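You operate a simulated robot arm through the tools that you are given. There is no shell and no other tool.

The job below is to be done with a simulated robot arm. You get a single attempt, and the scene is never put back.

Task
Divide the folding crate in the middle: yellow coil on one side, large green board on the other.
Fine: free the red catch to slide the divider, and lock it again before loading. Where these are worked on the way, their far stop is far enough and under half their travel is too little: red divider catch.

It is judged by the outcome, as a careful person would: the job done as asked, and still so three seconds after it is handed in. It fails if anything else is knocked over, pushed out of place, dropped, spilled or broken.

Robot
A 7-joint arm with a two-finger parallel gripper, fixed in place. Base frame: the origin is on the floor under the middle of its stand, x ahead of it, y to its left, z up; the work surface is at about z = 0.78. Units: m, degrees, N and s.
It reaches about 1.247 m from its shoulder. Its first joint turns from -132.0 to 132.0 degrees. Payload 3.91 kg.
The TCP is the grasp point between the finger pads, 0.03 m short of the fingertips. In the tool frame z runs along the fingers and y along their closing line. The gripper opens to 0.11 m. The fingers are 0.02 m wide and 0.01 m thick; the gripper's body (0.048 by 0.112 m) begins 0.055 m behind the TCP.
Orientation is told as [roll, pitch, yaw] about the base's x, y, z axes, in that order, counted from this pose: with the fingers straight down and closing along the base's y, the tool's x points along the base's -x, its y along +y and its z along -z.

Tools
- The arm moves only by the tool servo_tool. Its argument "commands" is a list of rows, each an object (a shift or turn left out is 0, a gripper value left out holds the last) with "delta_pos": the shift along the tool's x, y, z in units of 400 mm (1.0 is 400 mm), a list of three; "rotation": the turn, a rotation vector about the tool's x, y, z in units of 180 degrees (1.0 is 180 degrees), a list of three; "fingers": the finger opening in m, from 0 to 0.11. In form: [{"delta_pos": [tx, ty, tz], "rotation": [wx, wy, wz], "fingers": fingers}, ...]. A call has 1 to 20 rows; each row is the pose to reach, as a shift and turn from the pose commanded when the call began, along the tool's axes at that moment. A call with a number of a shift or a turn outside -1 to 1 is refused whole. Each row takes 0.2 s and may step no farther than 0.05 m and 8.6 degrees from the row before; otherwise, or with a gripper value out of range, the whole call is refused. Where a pose cannot be reached the arm comes as near as it can. A force on the tool above 40 N (or 10 N above the force at the start of the call, whichever is more), or a blocked arm, ends the call early, and 0.2 s more pass. Each finger travels about 0.108 m/s and halts on what it meets, pressing with about 42 N; the grip force reading is that of the motor and also rises with nothing between the fingers. The clock runs only during rows and for 0.2 s after the last one: add rows that repeat a pose to give the fingers time. It gives the time, the measured TCP pose, the force on the tool (base axes), the opening and the grip force at its end, in the units of the frame above (readings bear some noise), with the torque about the TCP (base axes, N m) and any sound that the robot's microphone picked up.
- Cameras (640 x 400 px; columns grow to the right, rows downward): "scene" is fixed at [0.2197, 0.5011, 1.4237]; the picture's right is [0.13, 0.99, 0.00], its down [-0.10, 0.01, -1.00] and it looks along [-0.99, 0.13, 0.10] (base axes); focal length 214 px, centre (320, 200). "wrist" rides on the gripper at [0.072, 0.017, -0.103] in the tool frame; the picture's right is [-0.23, 0.97, 0.00], its down [-0.76, -0.18, -0.62] and it looks along [-0.61, -0.14, 0.78] (tool axes); focal length 222 px, centre (320, 200). There is no depth. A picture from a camera that has moved, and an enlarged one, comes with that camera's place and axes in the base frame and with its lens.
- capture(camera): a new picture of that camera. It takes no simulated time.
- zoom(camera, box): a new picture of the part [left, top, right, bottom] of that camera's present view, enlarged. It takes no simulated time.
- hand_in(): hands the job in; it is judged then, once.

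Nothing tells you positions but the pictures and the camera data. Unless the task says otherwise, let go and move clear before handing in.

The tools are called after ">>>" as name(argument=value, ...) on one line, values as JSON. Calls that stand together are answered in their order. servo_tool: Moves the arm, as the interface text tells. Its arguments: {"type":"object","properties":{"commands":{"type":"array"}},"required":["commands"]} The other tools are called the same way: capture (camera) takes a picture; zoom (camera, box) takes an enlarged picture of a part of a camera's view; hand_in () hands the job in.

At the start:

```text
clock: 0.0
tool_pos: [0.5032, 0.4678, 1.2148]
tool_rot: [0.0, 0.1, 0.0]
wrist_force: [0.3, -0.4, -0.3]
wrist_torque: [0.04, 0.01, -0.02]
width: 0.11
finger_force: 0.1
```

scene: 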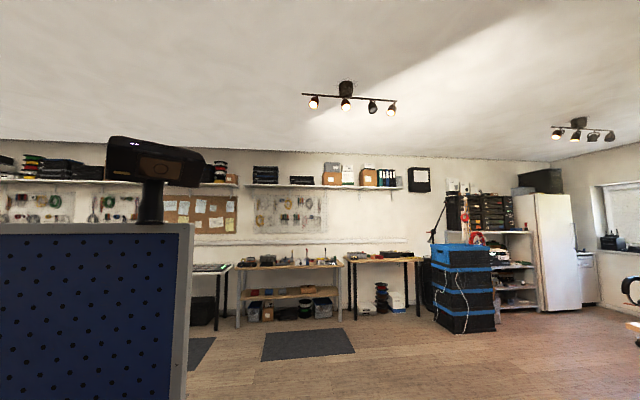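
wrist: 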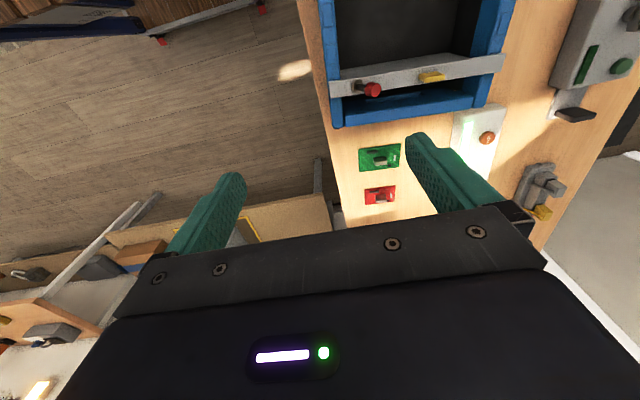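

I see the blue folding crate near the top right of the wrist view, roughly x 0.5, y 0.65. The scene camera faces away from the work area, so I'll look closer with the wrist camera before moving.

>>> zoom(camera="wrist", box=[300, 0, 640, 212])

>>> zoom(camera="wrist", box=[0, 180, 320, 400])

>>> capture(camera="scene")

```text
1.88 times, centred on (470, 106) of wrist
camera zoom: at [0.4307, 0.4847, 1.3194], right [0.23, 0.97, 0.0], down [0.76, -0.18, 0.62], along [0.61, -0.14, -0.78], focal length 418 px, centre (38, 377)
```

zoom: 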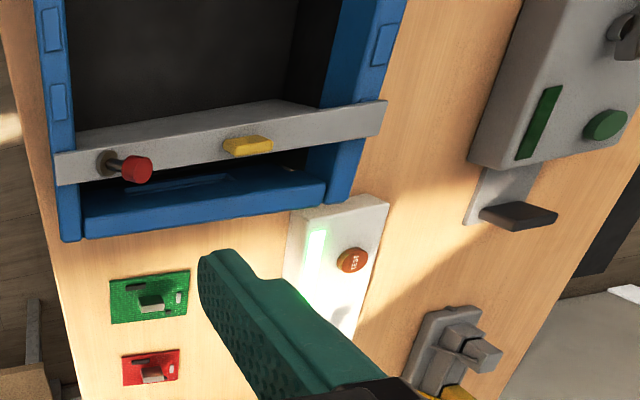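

```text
1.82 times, centred on (160, 290) of wrist
camera zoom: at [0.4307, 0.4847, 1.3194], right [0.23, 0.97, 0.0], down [0.76, -0.18, 0.62], along [0.61, -0.14, -0.78], focal length 404 px, centre (611, 36)
```

zoom: 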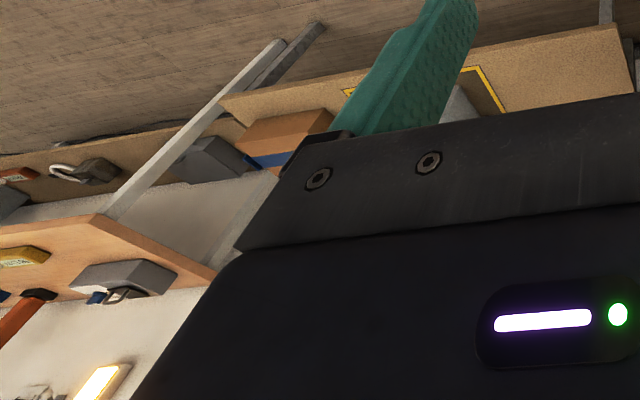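

```text
taken
```

scene: 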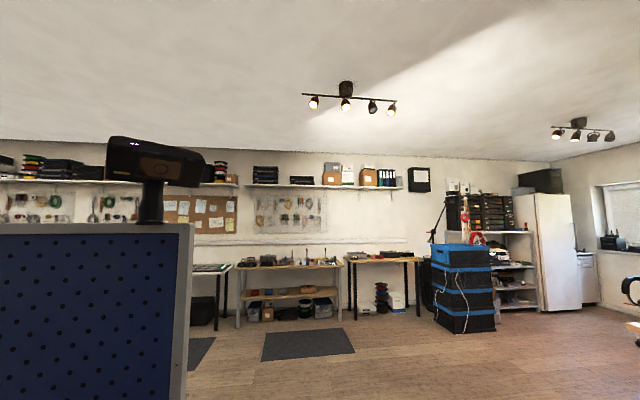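

The crate holds a grey divider bar near its far (+x) end, with a red knob catch and a yellow tab. I'll move the arm back and to the left at the same height to see the crate and the items around it.

>>> servo_tool(commands=[{"delta_pos": [0.075, 0.075, 0]}, {"delta_pos": [0.15, 0.15, 0]}, {"delta_pos": [0.225, 0.225, 0]}, {"delta_pos": [0.3, 0.3, 0]}, {"delta_pos": [0.375, 0.375, 0]}])

>>> capture(camera="wrist")

```text
clock: 1.2
tool_pos: [0.3527, 0.6167, 1.2165]
tool_rot: [0.0, 0.1, -0.1]
wrist_force: [1.0, -1.6, -0.1]
wrist_torque: [0.05, 0.03, 0.02]
width: 0.1099
finger_force: 0.0
```

```text
taken
camera wrist: at [0.2804, 0.6334, 1.3197], right [0.23, 0.97, 0.0], down [0.76, -0.18, 0.62], along [0.61, -0.14, -0.78], focal length 222 px, centre (320, 200)
```

wrist: 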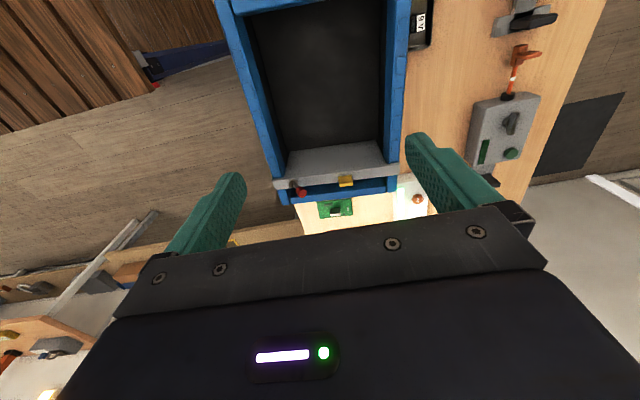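

The crate's near edge is still out of view. I'll back away and rise a bit more.

>>> servo_tool(commands=[{"delta_pos": [0.075, 0.05, -0.05]}, {"delta_pos": [0.15, 0.1, -0.1]}, {"delta_pos": [0.225, 0.15, -0.15]}, {"delta_pos": [0.3, 0.2, -0.2]}, {"delta_pos": [0.375, 0.25, -0.25]}])

>>> capture(camera="wrist")

```text
clock: 2.4
tool_pos: [0.2037, 0.7176, 1.3145]
tool_rot: [0.0, 0.0, 0.0]
wrist_force: [1.1, -0.4, 0.8]
wrist_torque: [0.03, 0.03, -0.03]
width: 0.1101
finger_force: 0.0
```

```text
taken
camera wrist: at [0.1307, 0.7339, 1.4193], right [0.23, 0.97, 0.0], down [0.76, -0.18, 0.62], along [0.61, -0.14, -0.78], focal length 222 px, centre (320, 200)
```

wrist: 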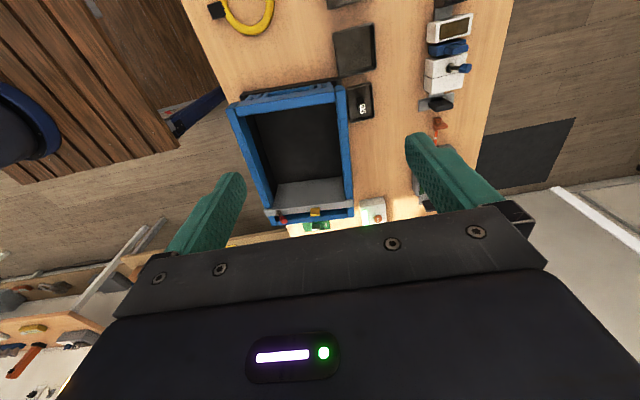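

Now the whole crate is visible, and there is a yellow loop near the robot end of the bench. I'll zoom in on the details.

>>> zoom(camera="wrist", box=[170, 0, 520, 240])

>>> zoom(camera="wrist", box=[220, 70, 400, 240])

```text
1.67 times, centred on (345, 120) of wrist
camera zoom: at [0.1307, 0.7339, 1.4193], right [0.23, 0.97, 0.0], down [0.76, -0.18, 0.62], along [0.61, -0.14, -0.78], focal length 370 px, centre (278, 333)
```

zoom: 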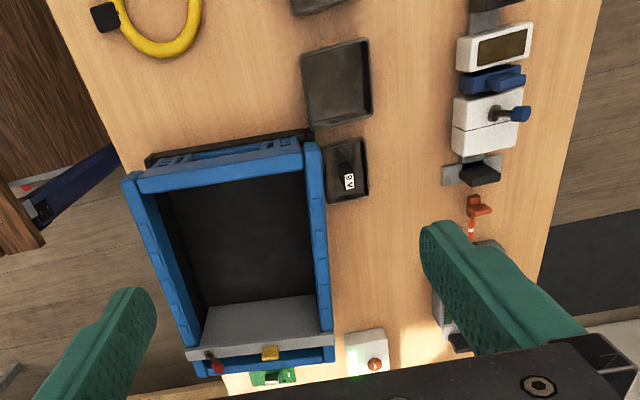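

```text
2.35 times, centred on (310, 155) of wrist
camera zoom: at [0.1307, 0.7339, 1.4193], right [0.23, 0.97, 0.0], down [0.76, -0.18, 0.62], along [0.61, -0.14, -0.78], focal length 523 px, centre (344, 306)
```

zoom: 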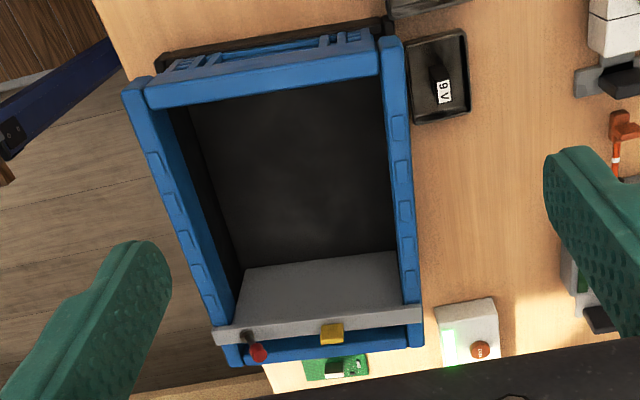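

The yellow loop (coil) lies near x 0.07, y 0.59, and a green and a red board sit beyond the far end of the crate. I'll move farther back to view the near end.

>>> servo_tool(commands=[{"delta_pos": [0.1, 0.0, 0]}, {"delta_pos": [0.2, 0.0, 0]}, {"delta_pos": [0.3, 0.0, 0]}, {"delta_pos": [0.4, 0.0, 0]}, {"delta_pos": [0.5, 0.0, 0]}])

>>> capture(camera="wrist")

```text
clock: 3.6
tool_pos: [0.0039, 0.7159, 1.3158]
tool_rot: [0.0, 0.0, -0.1]
wrist_force: [1.1, 0.7, 0.4]
wrist_torque: [-0.03, 0.07, -0.02]
width: 0.1101
finger_force: 0.0
```

```text
taken
camera wrist: at [-0.0687, 0.7337, 1.4187], right [0.23, 0.97, 0.0], down [0.76, -0.18, 0.62], along [0.61, -0.14, -0.78], focal length 222 px, centre (320, 200)
```

wrist: 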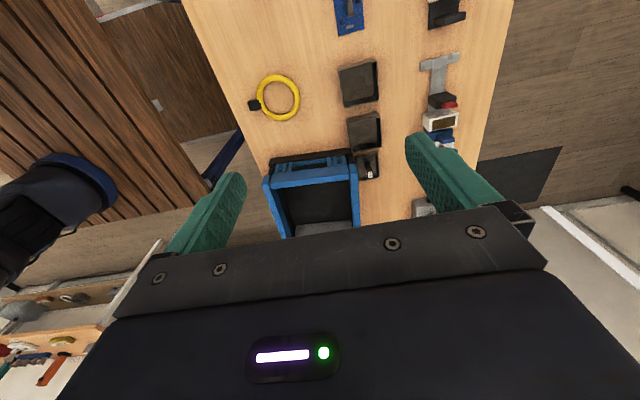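

>>> zoom(camera="wrist", box=[180, 0, 520, 212])

>>> zoom(camera="wrist", box=[230, 60, 400, 166])

```text
1.88 times, centred on (350, 106) of wrist
camera zoom: at [-0.0687, 0.7337, 1.4187], right [0.23, 0.97, 0.0], down [0.76, -0.18, 0.62], along [0.61, -0.14, -0.78], focal length 418 px, centre (264, 377)
```

zoom: 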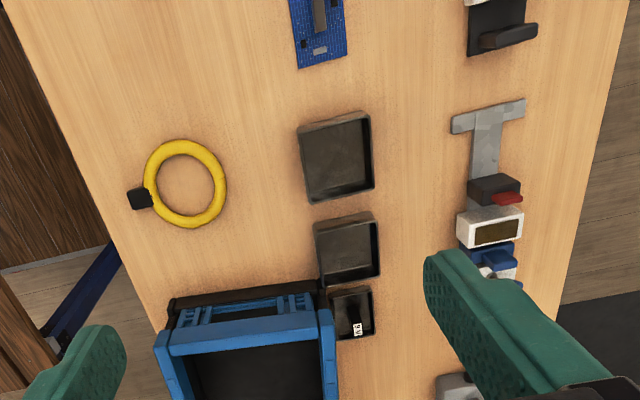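

```text
3.76 times, centred on (315, 113) of wrist
camera zoom: at [-0.0687, 0.7337, 1.4187], right [0.23, 0.97, 0.0], down [0.76, -0.18, 0.62], along [0.61, -0.14, -0.78], focal length 836 px, centre (339, 528)
```

zoom: 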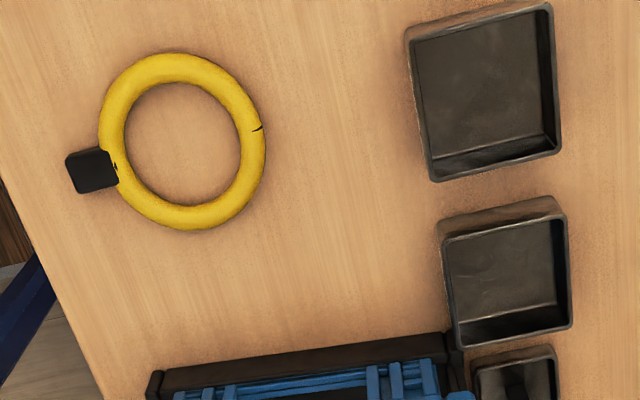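

The coil is a ring about 0.12 m across with a black plug, at about (0.057, 0.591). The crate spans x ≈0.225–0.57 and y ≈0.48–0.75, with its rim at about z 0.945. Its divider is at x ≈0.515, and the red lever stands on the divider's top at about (0.517, 0.54). Next I'll look at the far end of the bench.

>>> servo_tool(commands=[{"delta_pos": [-0.11, 0, 0]}, {"delta_pos": [-0.22, 0, 0]}, {"delta_pos": [-0.33, 0, 0]}, {"delta_pos": [-0.44, 0, 0]}, {"delta_pos": [-0.55, 0, 0]}, {"delta_pos": [-0.66, 0, 0]}, {"delta_pos": [-0.77, 0, 0]}, {"delta_pos": [-0.88, 0, 0]}, {"delta_pos": [-0.99, 0, 0]}])

>>> capture(camera="wrist")

>>> zoom(camera="wrist", box=[200, 0, 540, 212])

```text
clock: 5.6
tool_pos: [0.3988, 0.7174, 1.3164]
tool_rot: [0.0, 0.0, 0.1]
wrist_force: [-1.3, -0.6, 1.1]
wrist_torque: [-0.01, -0.08, 0.0]
width: 0.11
finger_force: 0.0
```

```text
taken
camera wrist: at [0.3261, 0.735, 1.4198], right [0.23, 0.97, 0.0], down [0.76, -0.18, 0.62], along [0.61, -0.14, -0.78], focal length 222 px, centre (320, 200)
```

wrist: 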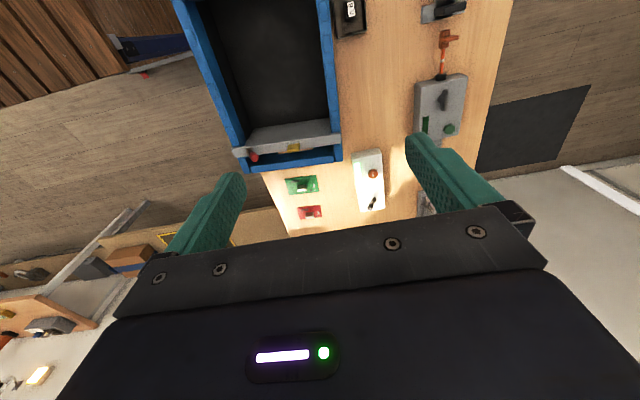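

```text
1.88 times, centred on (370, 106) of wrist
camera zoom: at [0.3261, 0.735, 1.4198], right [0.23, 0.97, 0.0], down [0.76, -0.18, 0.62], along [0.61, -0.14, -0.78], focal length 418 px, centre (226, 377)
```

zoom: 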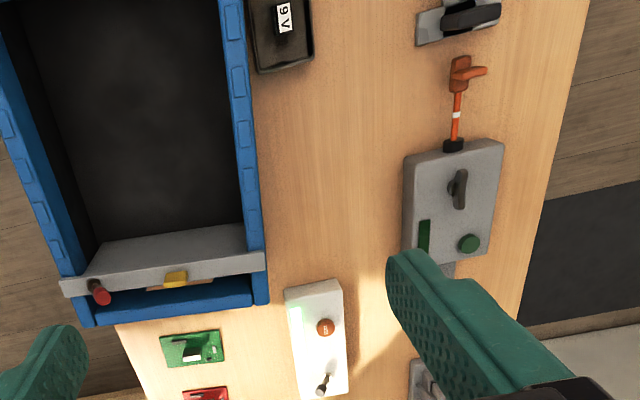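

>>> zoom(camera="wrist", box=[220, 110, 460, 260])

>>> zoom(camera="wrist", box=[220, 110, 350, 190])

>>> zoom(camera="wrist", box=[270, 165, 350, 235])

```text
2.67 times, centred on (340, 185) of wrist
camera zoom: at [0.3261, 0.735, 1.4198], right [0.23, 0.97, 0.0], down [0.76, -0.18, 0.62], along [0.61, -0.14, -0.78], focal length 592 px, centre (267, 240)
```

zoom: 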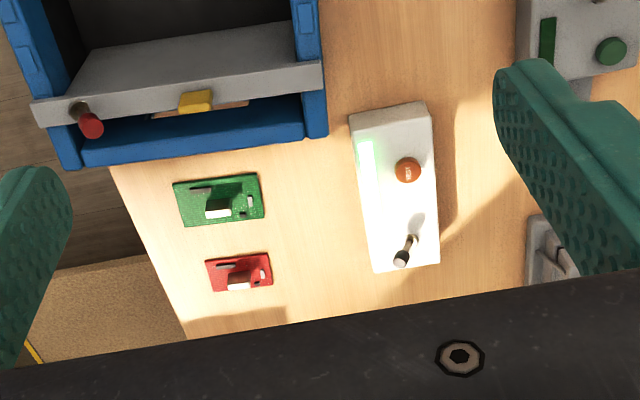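

```text
4.92 times, centred on (285, 150) of wrist
camera zoom: at [0.3261, 0.735, 1.4198], right [0.23, 0.97, 0.0], down [0.76, -0.18, 0.62], along [0.61, -0.14, -0.78], focal length 1094 px, centre (492, 446)
```

zoom: 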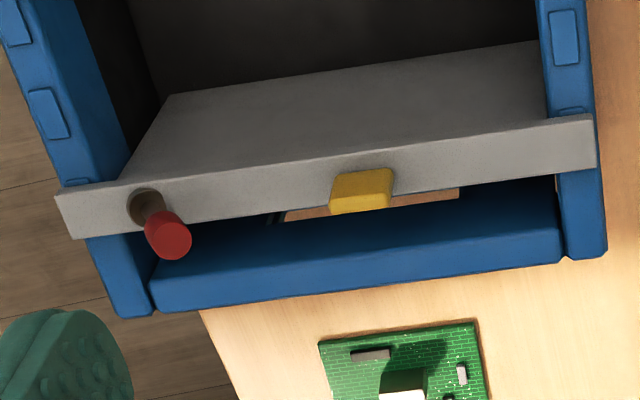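

```text
5.71 times, centred on (310, 200) of wrist
camera zoom: at [0.3261, 0.735, 1.4198], right [0.23, 0.97, 0.0], down [0.76, -0.18, 0.62], along [0.61, -0.14, -0.78], focal length 1269 px, centre (377, 200)
```

zoom: 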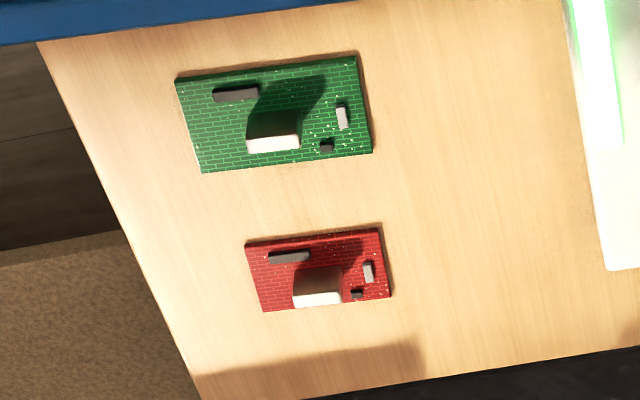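

The green board (about 0.11 × 0.07 m) lies at about (0.742, 0.573), with a smaller red board beyond it. Next I'll lower the camera toward the divider to study the catch.

>>> servo_tool(commands=[{"delta_pos": [-0.009, -0.057, 0.09]}, {"delta_pos": [-0.018, -0.114, 0.18]}, {"delta_pos": [-0.026, -0.171, 0.27]}, {"delta_pos": [-0.035, -0.228, 0.36]}, {"delta_pos": [-0.044, -0.285, 0.45]}, {"delta_pos": [-0.053, -0.342, 0.54]}])

>>> capture(camera="wrist")

>>> zoom(camera="wrist", box=[200, 60, 440, 210])

```text
clock: 7.0
tool_pos: [0.4189, 0.5798, 1.0983]
tool_rot: [0.1, 0.0, 0.1]
wrist_force: [0.4, 0.0, -0.5]
wrist_torque: [-0.04, -0.04, 0.01]
width: 0.1099
finger_force: 0.2
```

```text
taken
camera wrist: at [0.346, 0.5967, 1.2027], right [0.23, 0.97, 0.0], down [0.76, -0.18, 0.62], along [0.61, -0.14, -0.78], focal length 222 px, centre (320, 200)
```

wrist: 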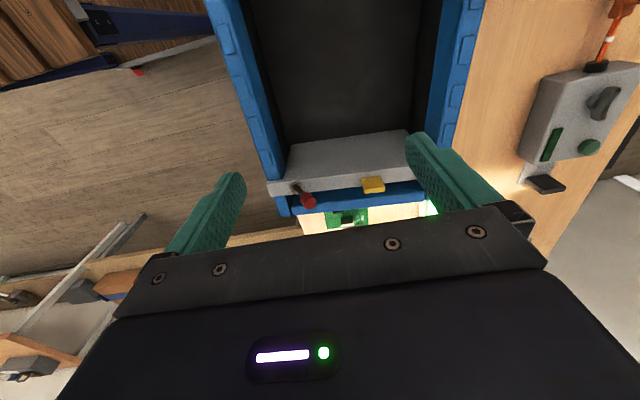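

```text
2.67 times, centred on (320, 135) of wrist
camera zoom: at [0.346, 0.5967, 1.2027], right [0.23, 0.97, 0.0], down [0.76, -0.18, 0.62], along [0.61, -0.14, -0.78], focal length 592 px, centre (320, 373)
```

zoom: 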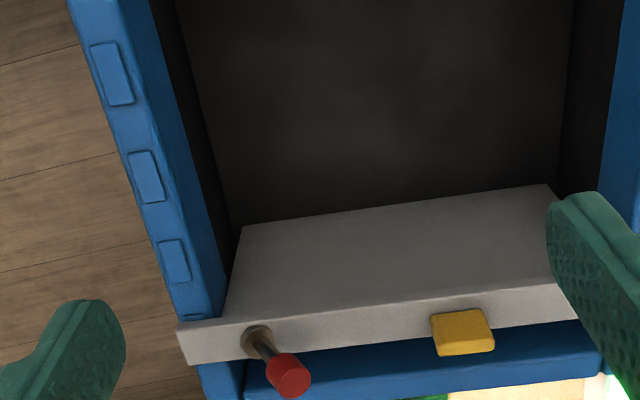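

The divider bar rests on the two long rims with its panel hanging below. I'll yaw the gripper 90° to look at the catch from the −y side.

>>> servo_tool(commands=[{"delta_pos": [-0.018, -0.03, 0.004], "rotation": [0, 0, -0.0455]}, {"delta_pos": [-0.037, -0.06, 0.008], "rotation": [0, 0, -0.091]}, {"delta_pos": [-0.055, -0.09, 0.012], "rotation": [0, 0, -0.1365]}, {"delta_pos": [-0.074, -0.118, 0.016], "rotation": [0, 0, -0.182]}, {"delta_pos": [-0.092, -0.148, 0.02], "rotation": [0, 0, -0.2275]}, {"delta_pos": [-0.11, -0.177, 0.024], "rotation": [0, 0, -0.273]}, {"delta_pos": [-0.129, -0.207, 0.028], "rotation": [0, 0, -0.3185]}, {"delta_pos": [-0.147, -0.236, 0.032], "rotation": [0, 0, -0.364]}, {"delta_pos": [-0.166, -0.266, 0.036], "rotation": [0, 0, -0.4095]}, {"delta_pos": [-0.184, -0.295, 0.04], "rotation": [0, 0, -0.455]}, {"delta_pos": [-0.2025, -0.325, 0.045], "rotation": [0, 0, -0.5]}])

>>> capture(camera="wrist")

>>> zoom(camera="wrist", box=[240, 120, 440, 245])

```text
clock: 9.4
tool_pos: [0.5018, 0.4507, 1.0823]
tool_rot: [-0.1, 0.0, 90.2]
wrist_force: [1.0, -0.2, 0.8]
wrist_torque: [-0.01, -0.01, -0.01]
width: 0.1103
finger_force: 0.0
```

```text
taken
camera wrist: at [0.4844, 0.3787, 1.1856], right [-0.97, 0.22, 0.0], down [0.18, 0.76, 0.62], along [0.14, 0.61, -0.78], focal length 222 px, centre (320, 200)
```

wrist: 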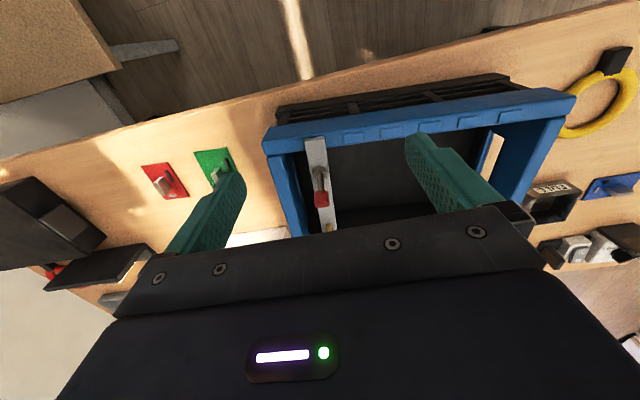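

```text
3.20 times, centred on (340, 182) of wrist
camera zoom: at [0.4844, 0.3787, 1.1856], right [-0.97, 0.22, 0.0], down [0.18, 0.76, 0.62], along [0.14, 0.61, -0.78], focal length 711 px, centre (256, 256)
```

zoom: 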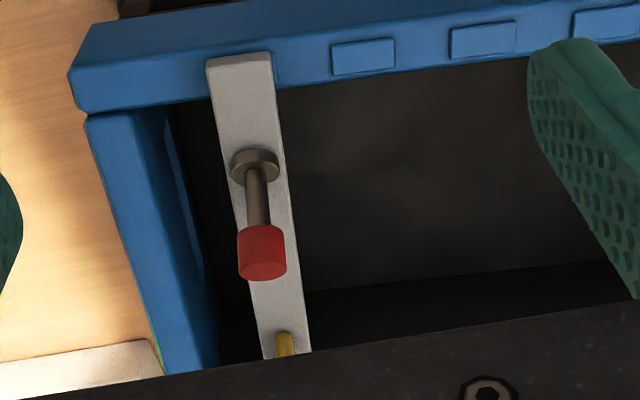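

The catch is a tilted lever: its boss is at about (0.518, 0.521, 0.943) and its red knob at about (0.520, 0.539, 0.978), leaning toward +y. I'll shift to see the yellow tab and the rim pads.

>>> servo_tool(commands=[{"delta_pos": [-0.09, 0, 0.02]}, {"delta_pos": [-0.175, 0, 0.04]}])

>>> capture(camera="wrist")

>>> zoom(camera="wrist", box=[230, 80, 430, 205])

```text
clock: 10.0
tool_pos: [0.5011, 0.5209, 1.0664]
tool_rot: [-0.1, 0.0, 90.0]
wrist_force: [0.2, 0.3, -0.8]
wrist_torque: [0.03, -0.02, 0.0]
width: 0.1099
finger_force: 0.1
```

```text
taken
camera wrist: at [0.484, 0.4487, 1.1693], right [-0.97, 0.23, 0.0], down [0.18, 0.76, 0.62], along [0.14, 0.61, -0.78], focal length 222 px, centre (320, 200)
```

wrist: 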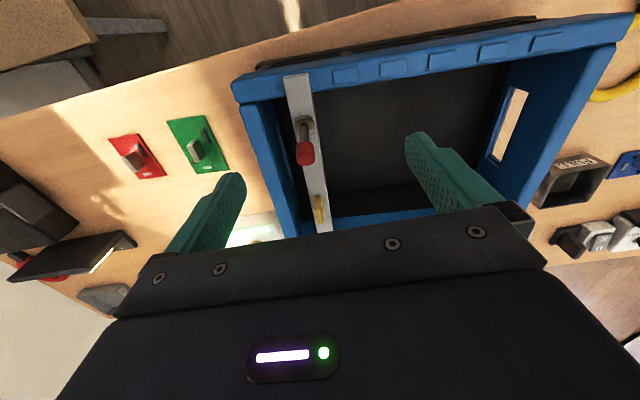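

```text
3.20 times, centred on (330, 142) of wrist
camera zoom: at [0.484, 0.4487, 1.1693], right [-0.97, 0.23, 0.0], down [0.18, 0.76, 0.62], along [0.14, 0.61, -0.78], focal length 711 px, centre (288, 384)
```

zoom: 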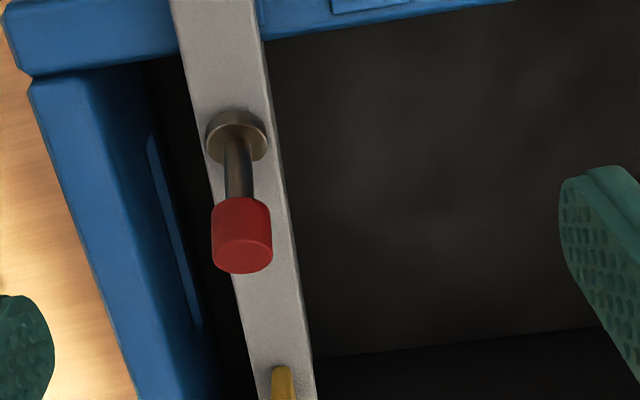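

The left rim has evenly spaced pads about 0.042 m apart. The divider sits on one at x ≈0.513, and the middle pad is three further back at x ≈0.386. I'll raise the camera for a clear look at the yellow tab.

>>> servo_tool(commands=[{"delta_pos": [0.0625, 0, -0.075]}, {"delta_pos": [0.125, 0, -0.15]}, {"delta_pos": [0.1875, 0, -0.225]}, {"delta_pos": [0.25, 0, -0.3]}])

>>> zoom(camera="wrist", box=[260, 110, 420, 230])

>>> zoom(camera="wrist", box=[300, 150, 360, 230])

>>> capture(camera="wrist")

```text
clock: 11.0
tool_pos: [0.5026, 0.4207, 1.1867]
tool_rot: [0.2, 0.1, 90.0]
wrist_force: [0.0, 0.5, -1.5]
wrist_torque: [-0.03, 0.03, 0.0]
width: 0.1097
finger_force: 0.0
```

```text
3.33 times, centred on (340, 170) of wrist
camera zoom: at [0.4855, 0.3476, 1.2894], right [-0.97, 0.23, 0.0], down [0.18, 0.76, 0.62], along [0.14, 0.61, -0.78], focal length 740 px, centre (253, 300)
```

zoom: 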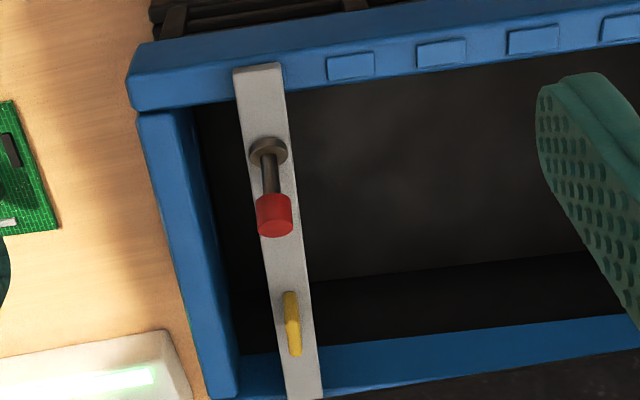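

```text
5.00 times, centred on (330, 190) of wrist
camera zoom: at [0.4855, 0.3476, 1.2894], right [-0.97, 0.23, 0.0], down [0.18, 0.76, 0.62], along [0.14, 0.61, -0.78], focal length 1111 px, centre (270, 250)
```

zoom: 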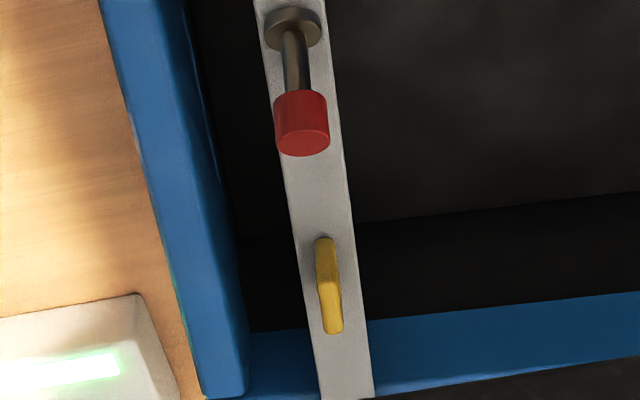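

```text
taken
camera wrist: at [0.4855, 0.3476, 1.2894], right [-0.97, 0.23, 0.0], down [0.18, 0.76, 0.62], along [0.14, 0.61, -0.78], focal length 222 px, centre (320, 200)
```

wrist: 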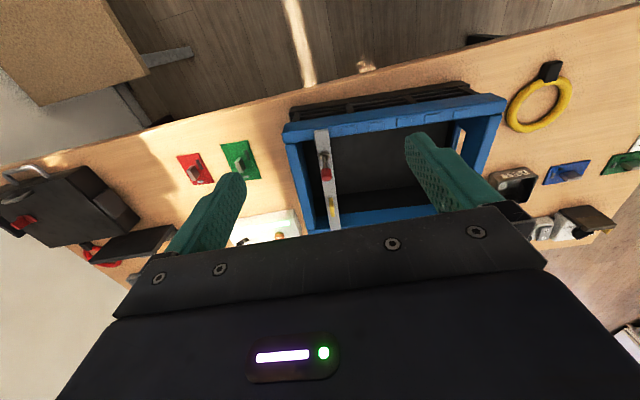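

There is a second green board at the right edge (robot end), so I need to compare sizes before choosing.

>>> zoom(camera="wrist", box=[480, 60, 640, 260])

>>> zoom(camera="wrist", box=[0, 100, 320, 300])

```text
2.00 times, centred on (560, 160) of wrist
camera zoom: at [0.4855, 0.3476, 1.2894], right [-0.97, 0.23, 0.0], down [0.18, 0.76, 0.62], along [0.14, 0.61, -0.78], focal length 444 px, centre (-160, 280)
```

zoom: 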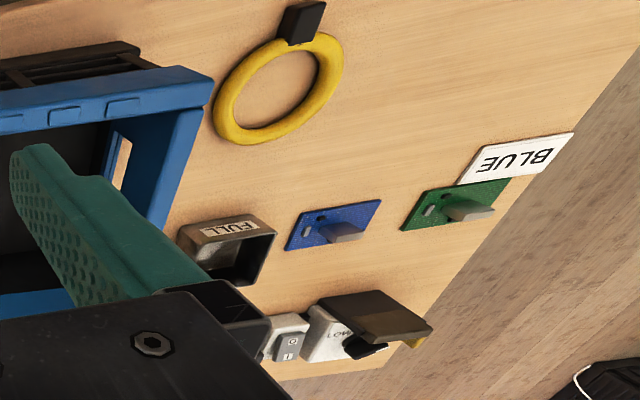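

```text
2.00 times, centred on (160, 200) of wrist
camera zoom: at [0.4855, 0.3476, 1.2894], right [-0.97, 0.23, 0.0], down [0.18, 0.76, 0.62], along [0.14, 0.61, -0.78], focal length 444 px, centre (640, 200)
```

zoom: 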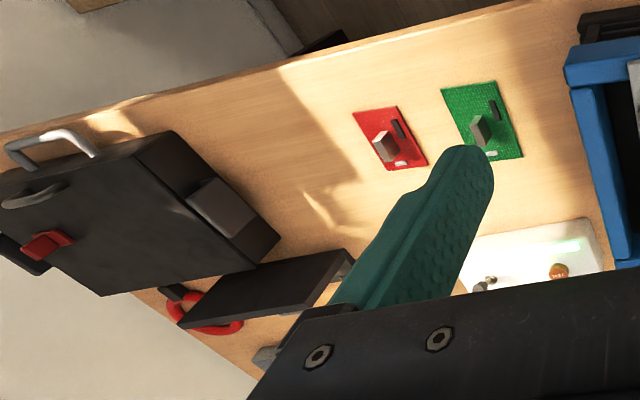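

The far-end green board measures about 0.107 × 0.072 m and the near-end one about 0.092 × 0.063 m, so the far one is the large one; I'll check that again later. The yellow fin is at about (0.529, 0.629), from z 0.943 to 0.966. Next I'll align the yaw to the crate (−4.75°) and hover above the red knob.

>>> servo_tool(commands=[{"delta_pos": [-0.074, -0.011, 0.06], "rotation": [0, 0, 0.0066], "fingers": 0.06}, {"delta_pos": [-0.148, -0.022, 0.12], "rotation": [0, 0, 0.0132], "fingers": 0.05}, {"delta_pos": [-0.222, -0.033, 0.18], "rotation": [0, 0, 0.0198], "fingers": 0.05}, {"delta_pos": [-0.2958, -0.0435, 0.24], "rotation": [0, 0, 0.0264], "fingers": 0.05}, {"delta_pos": [-0.2958, -0.0435, 0.24], "rotation": [0, 0, 0.0264], "fingers": 0.05}])

>>> capture(camera="wrist")

>>> zoom(camera="wrist", box=[240, 60, 400, 220])

```text
clock: 12.2
tool_pos: [0.5194, 0.5385, 1.091]
tool_rot: [0.0, 0.1, 85.4]
wrist_force: [0.0, -0.2, 0.3]
wrist_torque: [0.02, 0.01, -0.01]
width: 0.0504
finger_force: 0.2
```

```text
taken
camera wrist: at [0.4956, 0.4679, 1.1937], right [-0.95, 0.31, 0.0], down [0.24, 0.74, 0.62], along [0.19, 0.59, -0.78], focal length 222 px, centre (320, 200)
```

wrist: 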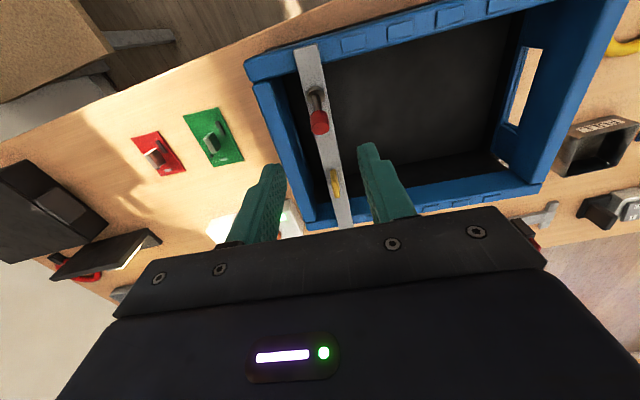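

```text
2.50 times, centred on (320, 140) of wrist
camera zoom: at [0.4956, 0.4679, 1.1937], right [-0.95, 0.31, 0.0], down [0.24, 0.74, 0.62], along [0.19, 0.59, -0.78], focal length 555 px, centre (320, 350)
```

zoom: 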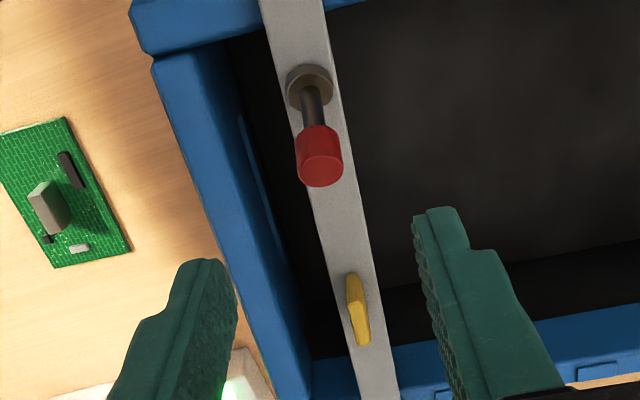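

The knob checks out at about (0.519, 0.540, 0.978). I'll descend so the open fingers straddle it, with the tips at about z 0.955.

>>> servo_tool(commands=[{"delta_pos": [0, 0, 0.08], "fingers": 0.05}, {"delta_pos": [0, 0, 0.16], "fingers": 0.05}, {"delta_pos": [0, 0, 0.22], "fingers": 0.05}, {"delta_pos": [0, 0, 0.265], "fingers": 0.05}])

>>> capture(camera="wrist")

>>> zoom(camera="wrist", box=[240, 120, 400, 220])

```text
clock: 13.2
tool_pos: [0.5207, 0.5378, 0.9838]
tool_rot: [-0.1, 0.0, 85.3]
wrist_force: [-0.3, 0.0, -0.3]
wrist_torque: [0.04, -0.03, -0.02]
width: 0.05
finger_force: 0.1
```

```text
taken
camera wrist: at [0.4965, 0.4677, 1.087], right [-0.95, 0.31, 0.0], down [0.24, 0.74, 0.62], along [0.19, 0.59, -0.78], focal length 222 px, centre (320, 200)
```

wrist: 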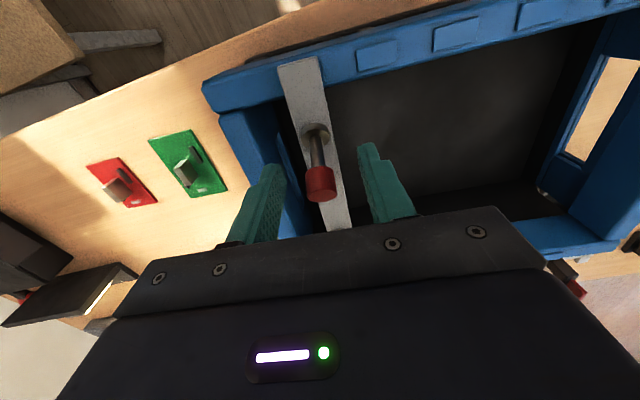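

```text
4.00 times, centred on (320, 170) of wrist
camera zoom: at [0.4965, 0.4677, 1.087], right [-0.95, 0.31, 0.0], down [0.24, 0.74, 0.62], along [0.19, 0.59, -0.78], focal length 888 px, centre (320, 320)
```

zoom: 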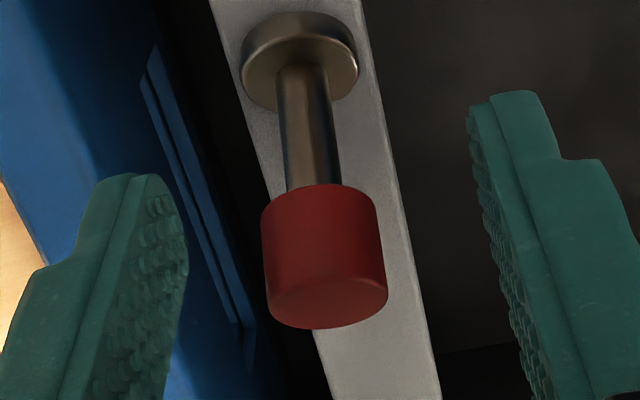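

>>> zoom(camera="wrist", box=[290, 110, 350, 210])

>>> zoom(camera="wrist", box=[290, 110, 345, 150])

```text
4.00 times, centred on (320, 160) of wrist
camera zoom: at [0.4965, 0.4677, 1.087], right [-0.95, 0.31, 0.0], down [0.24, 0.74, 0.62], along [0.19, 0.59, -0.78], focal length 888 px, centre (320, 360)
```

zoom: 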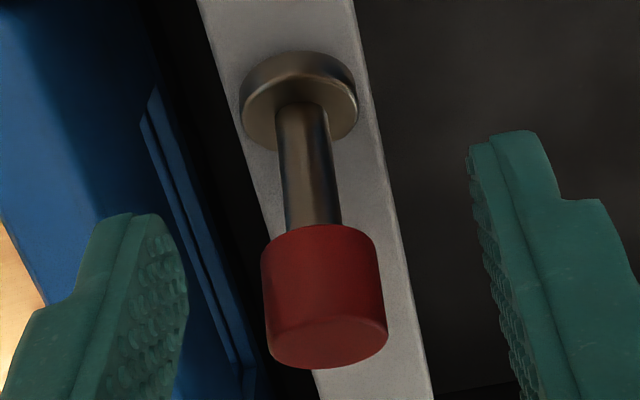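

```text
10.00 times, centred on (318, 130) of wrist
camera zoom: at [0.4965, 0.4677, 1.087], right [-0.95, 0.31, 0.0], down [0.24, 0.74, 0.62], along [0.19, 0.59, -0.78], focal length 2221 px, centre (345, 900)
```

zoom: 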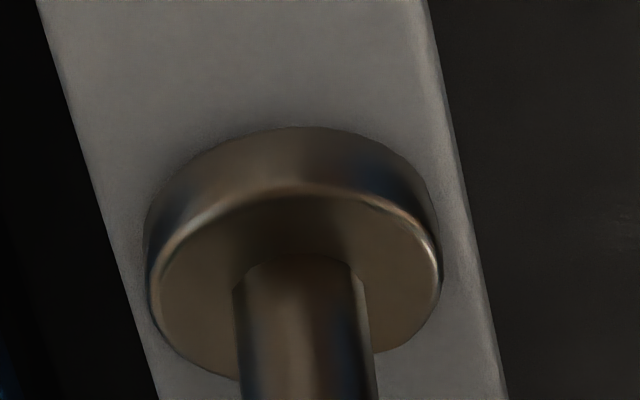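

The lever is a toggle, its collar flat on the bar and its bat leaning along +y. I'll lift, shift to the +y side of the knob with the fingers closed, and lower beside it so I can push it across gently.

>>> servo_tool(commands=[{"delta_pos": [0, 0, -0.08], "fingers": 0.05}, {"delta_pos": [0, 0, -0.15], "fingers": 0.05}, {"delta_pos": [-0.05, 0, -0.15], "fingers": 0.0}, {"delta_pos": [-0.0925, 0, -0.15], "fingers": 0.0}, {"delta_pos": [-0.0925, 0, -0.15], "fingers": 0.0}, {"delta_pos": [-0.0925, 0, -0.08], "fingers": 0.0}, {"delta_pos": [-0.0925, 0, 0.0], "fingers": 0.0}])

>>> capture(camera="wrist")

>>> zoom(camera="wrist", box=[240, 100, 400, 220])

```text
clock: 14.8
tool_pos: [0.5224, 0.5761, 0.9853]
tool_rot: [0.0, 0.0, 85.2]
wrist_force: [-0.2, 0.1, 0.4]
wrist_torque: [0.01, -0.03, -0.01]
width: 0.0
finger_force: 37.7
```

```text
taken
camera wrist: at [0.4991, 0.5045, 1.0877], right [-0.95, 0.31, 0.0], down [0.24, 0.74, 0.62], along [0.19, 0.59, -0.78], focal length 222 px, centre (320, 200)
```

wrist: 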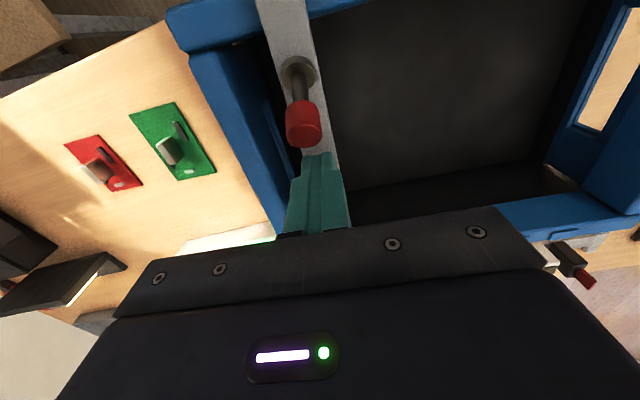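

```text
3.33 times, centred on (320, 160) of wrist
camera zoom: at [0.4991, 0.5045, 1.0877], right [-0.95, 0.31, 0.0], down [0.24, 0.74, 0.62], along [0.19, 0.59, -0.78], focal length 740 px, centre (320, 333)
```

zoom: 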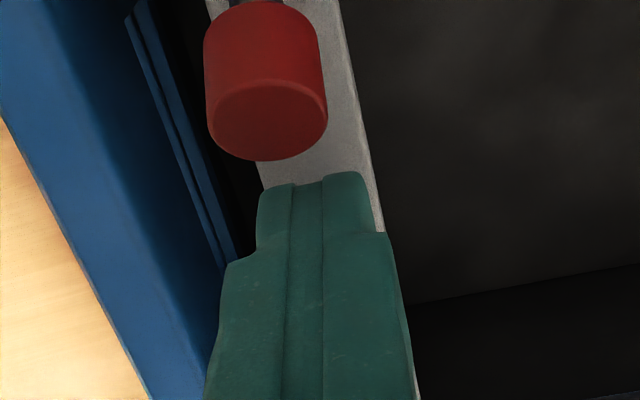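

The closed fingertips are aligned beside the knob. Now I'll push slowly toward −y.

>>> servo_tool(commands=[{"delta_pos": [0.02, 0, 0]}, {"delta_pos": [0.035, 0, 0]}, {"delta_pos": [0.05, 0, 0]}, {"delta_pos": [0.065, 0, 0]}])

>>> zoom(camera="wrist", box=[240, 60, 400, 220])

```text
clock: 15.8
tool_pos: [0.5197, 0.549, 0.9837]
tool_rot: [0.0, 0.1, 85.4]
wrist_force: [1.0, 0.2, -0.6]
wrist_torque: [0.02, 0.0, -0.01]
width: 0.0
finger_force: 37.7
```

```text
2.50 times, centred on (320, 140) of wrist
camera zoom: at [0.497, 0.4792, 1.0871], right [-0.95, 0.31, 0.0], down [0.24, 0.74, 0.62], along [0.19, 0.59, -0.78], focal length 555 px, centre (320, 350)
```

zoom: 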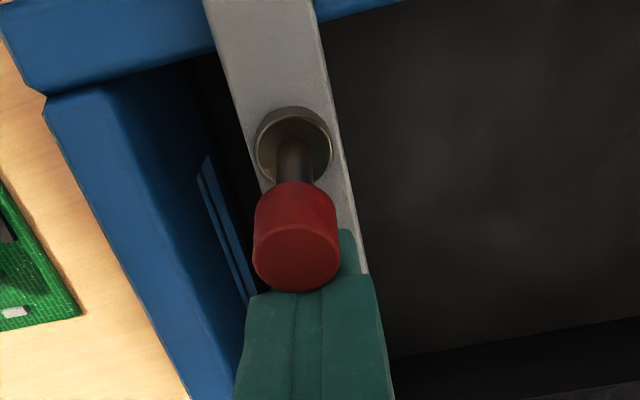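

The lever is starting to move with little force. I'll keep pushing.

>>> servo_tool(commands=[{"delta_pos": [0.015, 0, 0]}, {"delta_pos": [0.03, 0, 0]}, {"delta_pos": [0.045, 0, 0]}])

>>> zoom(camera="wrist", box=[240, 60, 400, 220])

```text
clock: 16.6
tool_pos: [0.5182, 0.5316, 0.9843]
tool_rot: [0.0, -0.1, 85.3]
wrist_force: [0.1, -0.4, -0.3]
wrist_torque: [0.04, 0.0, 0.03]
width: 0.0002
finger_force: 38.2
```

```text
2.50 times, centred on (320, 140) of wrist
camera zoom: at [0.4952, 0.4615, 1.0872], right [-0.95, 0.31, 0.0], down [0.24, 0.74, 0.62], along [0.19, 0.59, -0.78], focal length 555 px, centre (320, 350)
```

zoom: 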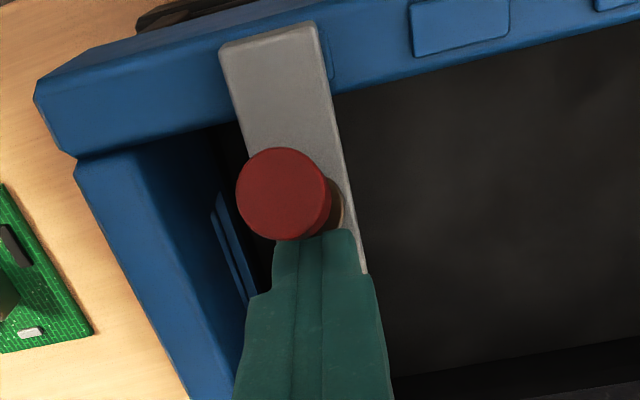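

The lever has passed vertical and now leans toward −y. I'll push a little farther to confirm it reaches the stop.

>>> servo_tool(commands=[{"delta_pos": [0.01, 0, 0]}, {"delta_pos": [0.02, 0, 0]}, {"delta_pos": [0.03, 0, 0]}])

>>> zoom(camera="wrist", box=[240, 60, 400, 220])

```text
clock: 17.4
tool_pos: [0.5182, 0.5184, 0.982]
tool_rot: [0.1, 0.3, 85.4]
wrist_force: [0.4, -0.3, -0.1]
wrist_torque: [0.01, -0.02, -0.01]
width: 0.0
finger_force: 38.3
```

```text
2.50 times, centred on (320, 140) of wrist
camera zoom: at [0.4947, 0.4484, 1.0858], right [-0.95, 0.31, 0.0], down [0.24, 0.75, 0.62], along [0.19, 0.59, -0.78], focal length 555 px, centre (320, 350)
```

zoom: 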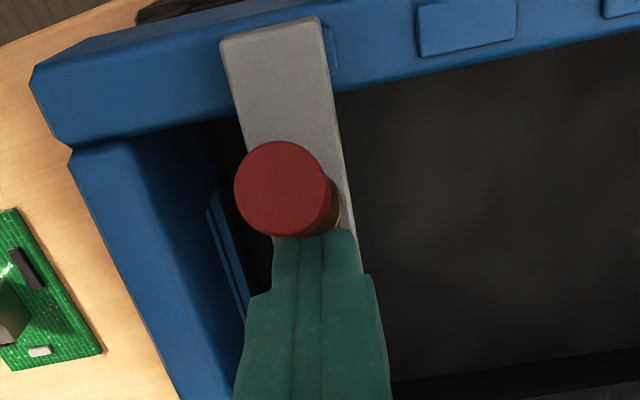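

The last push moved the whole crate about a centimetre toward −y, because the lever had already hit its stop. I'll stop pushing, back off to the earlier viewpoint, and measure how far it moved.

>>> servo_tool(commands=[{"delta_pos": [-0.025, 0, 0]}, {"delta_pos": [-0.05, 0.001, -0.07]}, {"delta_pos": [-0.05, 0.001, -0.17]}, {"delta_pos": [-0.05, 0.001, -0.2725], "fingers": 0.05}, {"delta_pos": [-0.05, 0.001, -0.2725], "fingers": 0.05}])

>>> capture(camera="wrist")

>>> zoom(camera="wrist", box=[240, 60, 400, 220])

```text
clock: 18.6
tool_pos: [0.5173, 0.5401, 1.0935]
tool_rot: [0.0, -0.1, 85.2]
wrist_force: [-0.3, -0.3, 0.6]
wrist_torque: [0.02, 0.0, 0.01]
width: 0.0501
finger_force: 0.1
```

```text
taken
camera wrist: at [0.4945, 0.4696, 1.1967], right [-0.95, 0.31, 0.0], down [0.24, 0.74, 0.62], along [0.19, 0.59, -0.78], focal length 222 px, centre (320, 200)
```

wrist: 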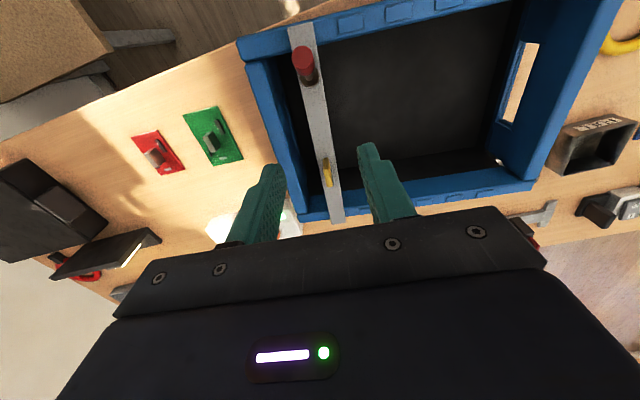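

```text
2.50 times, centred on (320, 140) of wrist
camera zoom: at [0.4945, 0.4696, 1.1967], right [-0.95, 0.31, 0.0], down [0.24, 0.74, 0.62], along [0.19, 0.59, -0.78], focal length 555 px, centre (320, 350)
```

zoom: 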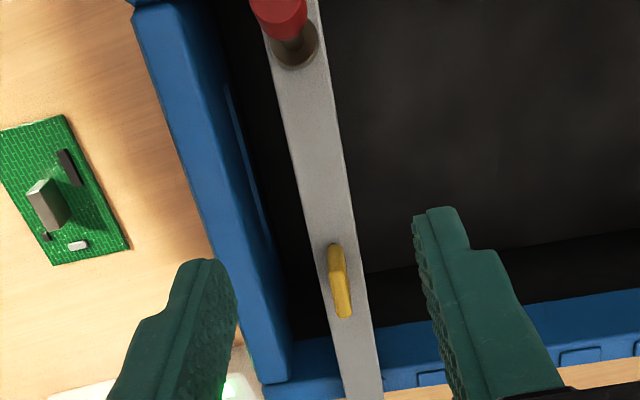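

The lever is fully over, but the crate's catch end shifted about 16 mm toward −y. I'll look from a higher view to measure the crate's pose now.

>>> servo_tool(commands=[{"delta_pos": [0.074, 0.0356, -0.067]}, {"delta_pos": [0.148, 0.071, -0.133]}, {"delta_pos": [0.222, 0.107, -0.2]}, {"delta_pos": [0.296, 0.142, -0.267]}, {"delta_pos": [0.37, 0.178, -0.333]}, {"delta_pos": [0.4445, 0.2136, -0.4]}])

>>> capture(camera="wrist")

>>> zoom(camera="wrist", box=[240, 80, 480, 230])

```text
clock: 20.0
tool_pos: [0.419, 0.3685, 1.2522]
tool_rot: [0.1, 0.1, 85.4]
wrist_force: [0.1, 0.2, 0.0]
wrist_torque: [-0.01, 0.04, -0.01]
width: 0.0502
finger_force: 0.0
```

```text
taken
camera wrist: at [0.3955, 0.2981, 1.3554], right [-0.95, 0.31, 0.0], down [0.24, 0.74, 0.62], along [0.19, 0.59, -0.78], focal length 222 px, centre (320, 200)
```

wrist: 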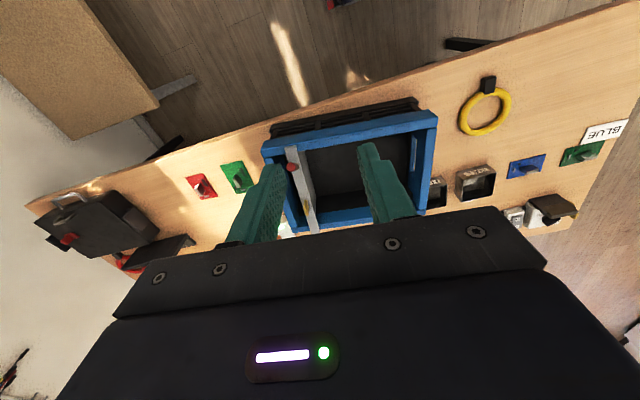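

```text
2.67 times, centred on (360, 155) of wrist
camera zoom: at [0.3955, 0.2981, 1.3554], right [-0.95, 0.31, 0.0], down [0.24, 0.74, 0.62], along [0.19, 0.59, -0.78], focal length 592 px, centre (213, 320)
```

zoom: 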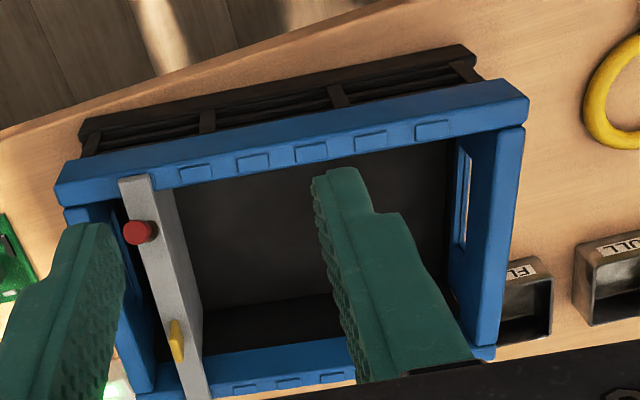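

The crate rotated about −2.4° and its far end moved about 1.5 cm. I'll put that right when I relock the catch and nudge the crate back. Now I'll hover over the yellow fin at about (0.530, 0.610) with the gripper aligned to the crate.

>>> servo_tool(commands=[{"delta_pos": [-0.0893, -0.0328, 0.0686], "rotation": [0, 0, 0.002]}, {"delta_pos": [-0.1787, -0.0655, 0.1371], "rotation": [0, 0, 0.004]}, {"delta_pos": [-0.268, -0.0983, 0.2057], "rotation": [0, 0, 0.006]}, {"delta_pos": [-0.3574, -0.131, 0.2743], "rotation": [0, 0, 0.008]}, {"delta_pos": [-0.4467, -0.1638, 0.3429], "rotation": [0, 0, 0.01]}, {"delta_pos": [-0.536, -0.1965, 0.4114], "rotation": [0, 0, 0.012]}, {"delta_pos": [-0.6254, -0.2293, 0.48], "rotation": [0, 0, 0.0144]}])

>>> capture(camera="wrist")

>>> zoom(camera="wrist", box=[240, 60, 400, 220])

```text
clock: 21.6
tool_pos: [0.5297, 0.6118, 1.0614]
tool_rot: [0.1, -0.2, 82.6]
wrist_force: [-0.5, -0.3, 1.4]
wrist_torque: [0.02, 0.02, -0.01]
width: 0.0503
finger_force: 0.0
```

```text
taken
camera wrist: at [0.5036, 0.5427, 1.1644], right [-0.94, 0.35, 0.0], down [0.27, 0.73, 0.62], along [0.22, 0.58, -0.78], focal length 222 px, centre (320, 200)
```

wrist: 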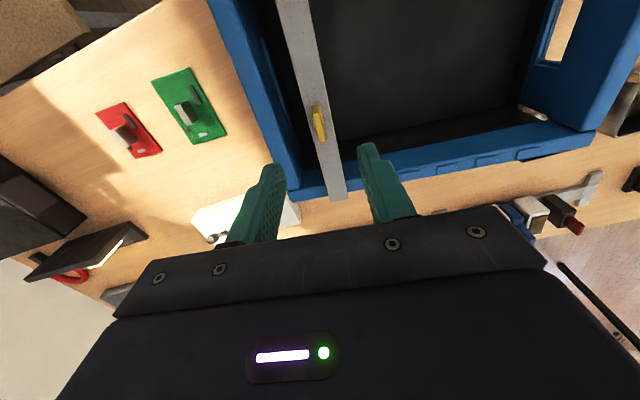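

```text
2.50 times, centred on (320, 140) of wrist
camera zoom: at [0.5036, 0.5427, 1.1644], right [-0.94, 0.35, 0.0], down [0.27, 0.73, 0.62], along [0.22, 0.58, -0.78], focal length 555 px, centre (320, 350)
```

zoom: 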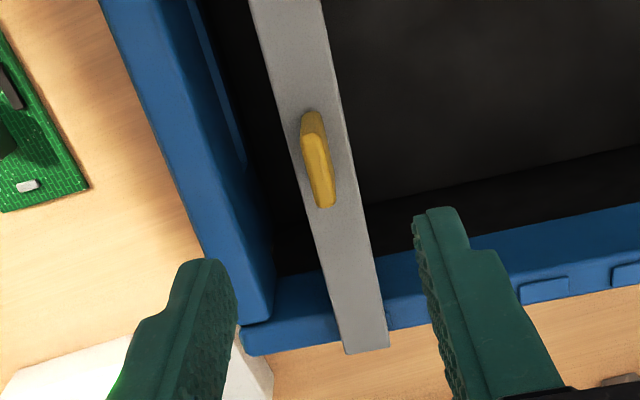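

I'm centred on the fin. I'll descend so the tips are just above the bar, then close on it.

>>> servo_tool(commands=[{"delta_pos": [0, 0, 0.08], "fingers": 0.05}, {"delta_pos": [0, 0, 0.15], "fingers": 0.05}, {"delta_pos": [0, 0, 0.2075], "fingers": 0.05}, {"delta_pos": [0, 0, 0.2075], "fingers": 0.05}])

>>> zoom(camera="wrist", box=[240, 100, 400, 220])

```text
clock: 22.6
tool_pos: [0.5302, 0.6119, 0.9774]
tool_rot: [0.0, 0.1, 82.6]
wrist_force: [-0.3, 0.6, 0.2]
wrist_torque: [0.02, 0.02, -0.02]
width: 0.0501
finger_force: 0.1
```

```text
3.33 times, centred on (320, 160) of wrist
camera zoom: at [0.5048, 0.5425, 1.0806], right [-0.94, 0.35, 0.0], down [0.27, 0.73, 0.62], along [0.22, 0.58, -0.78], focal length 740 px, centre (320, 333)
```

zoom: 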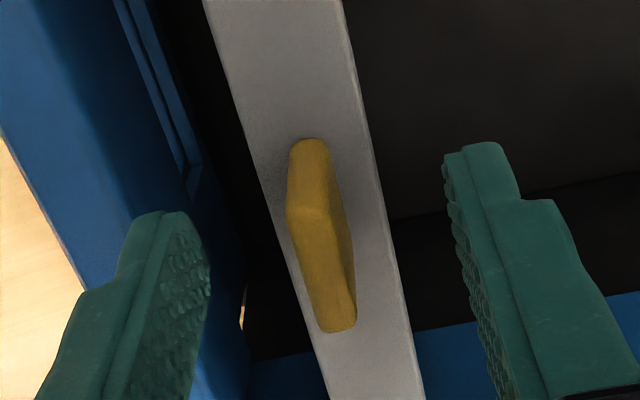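

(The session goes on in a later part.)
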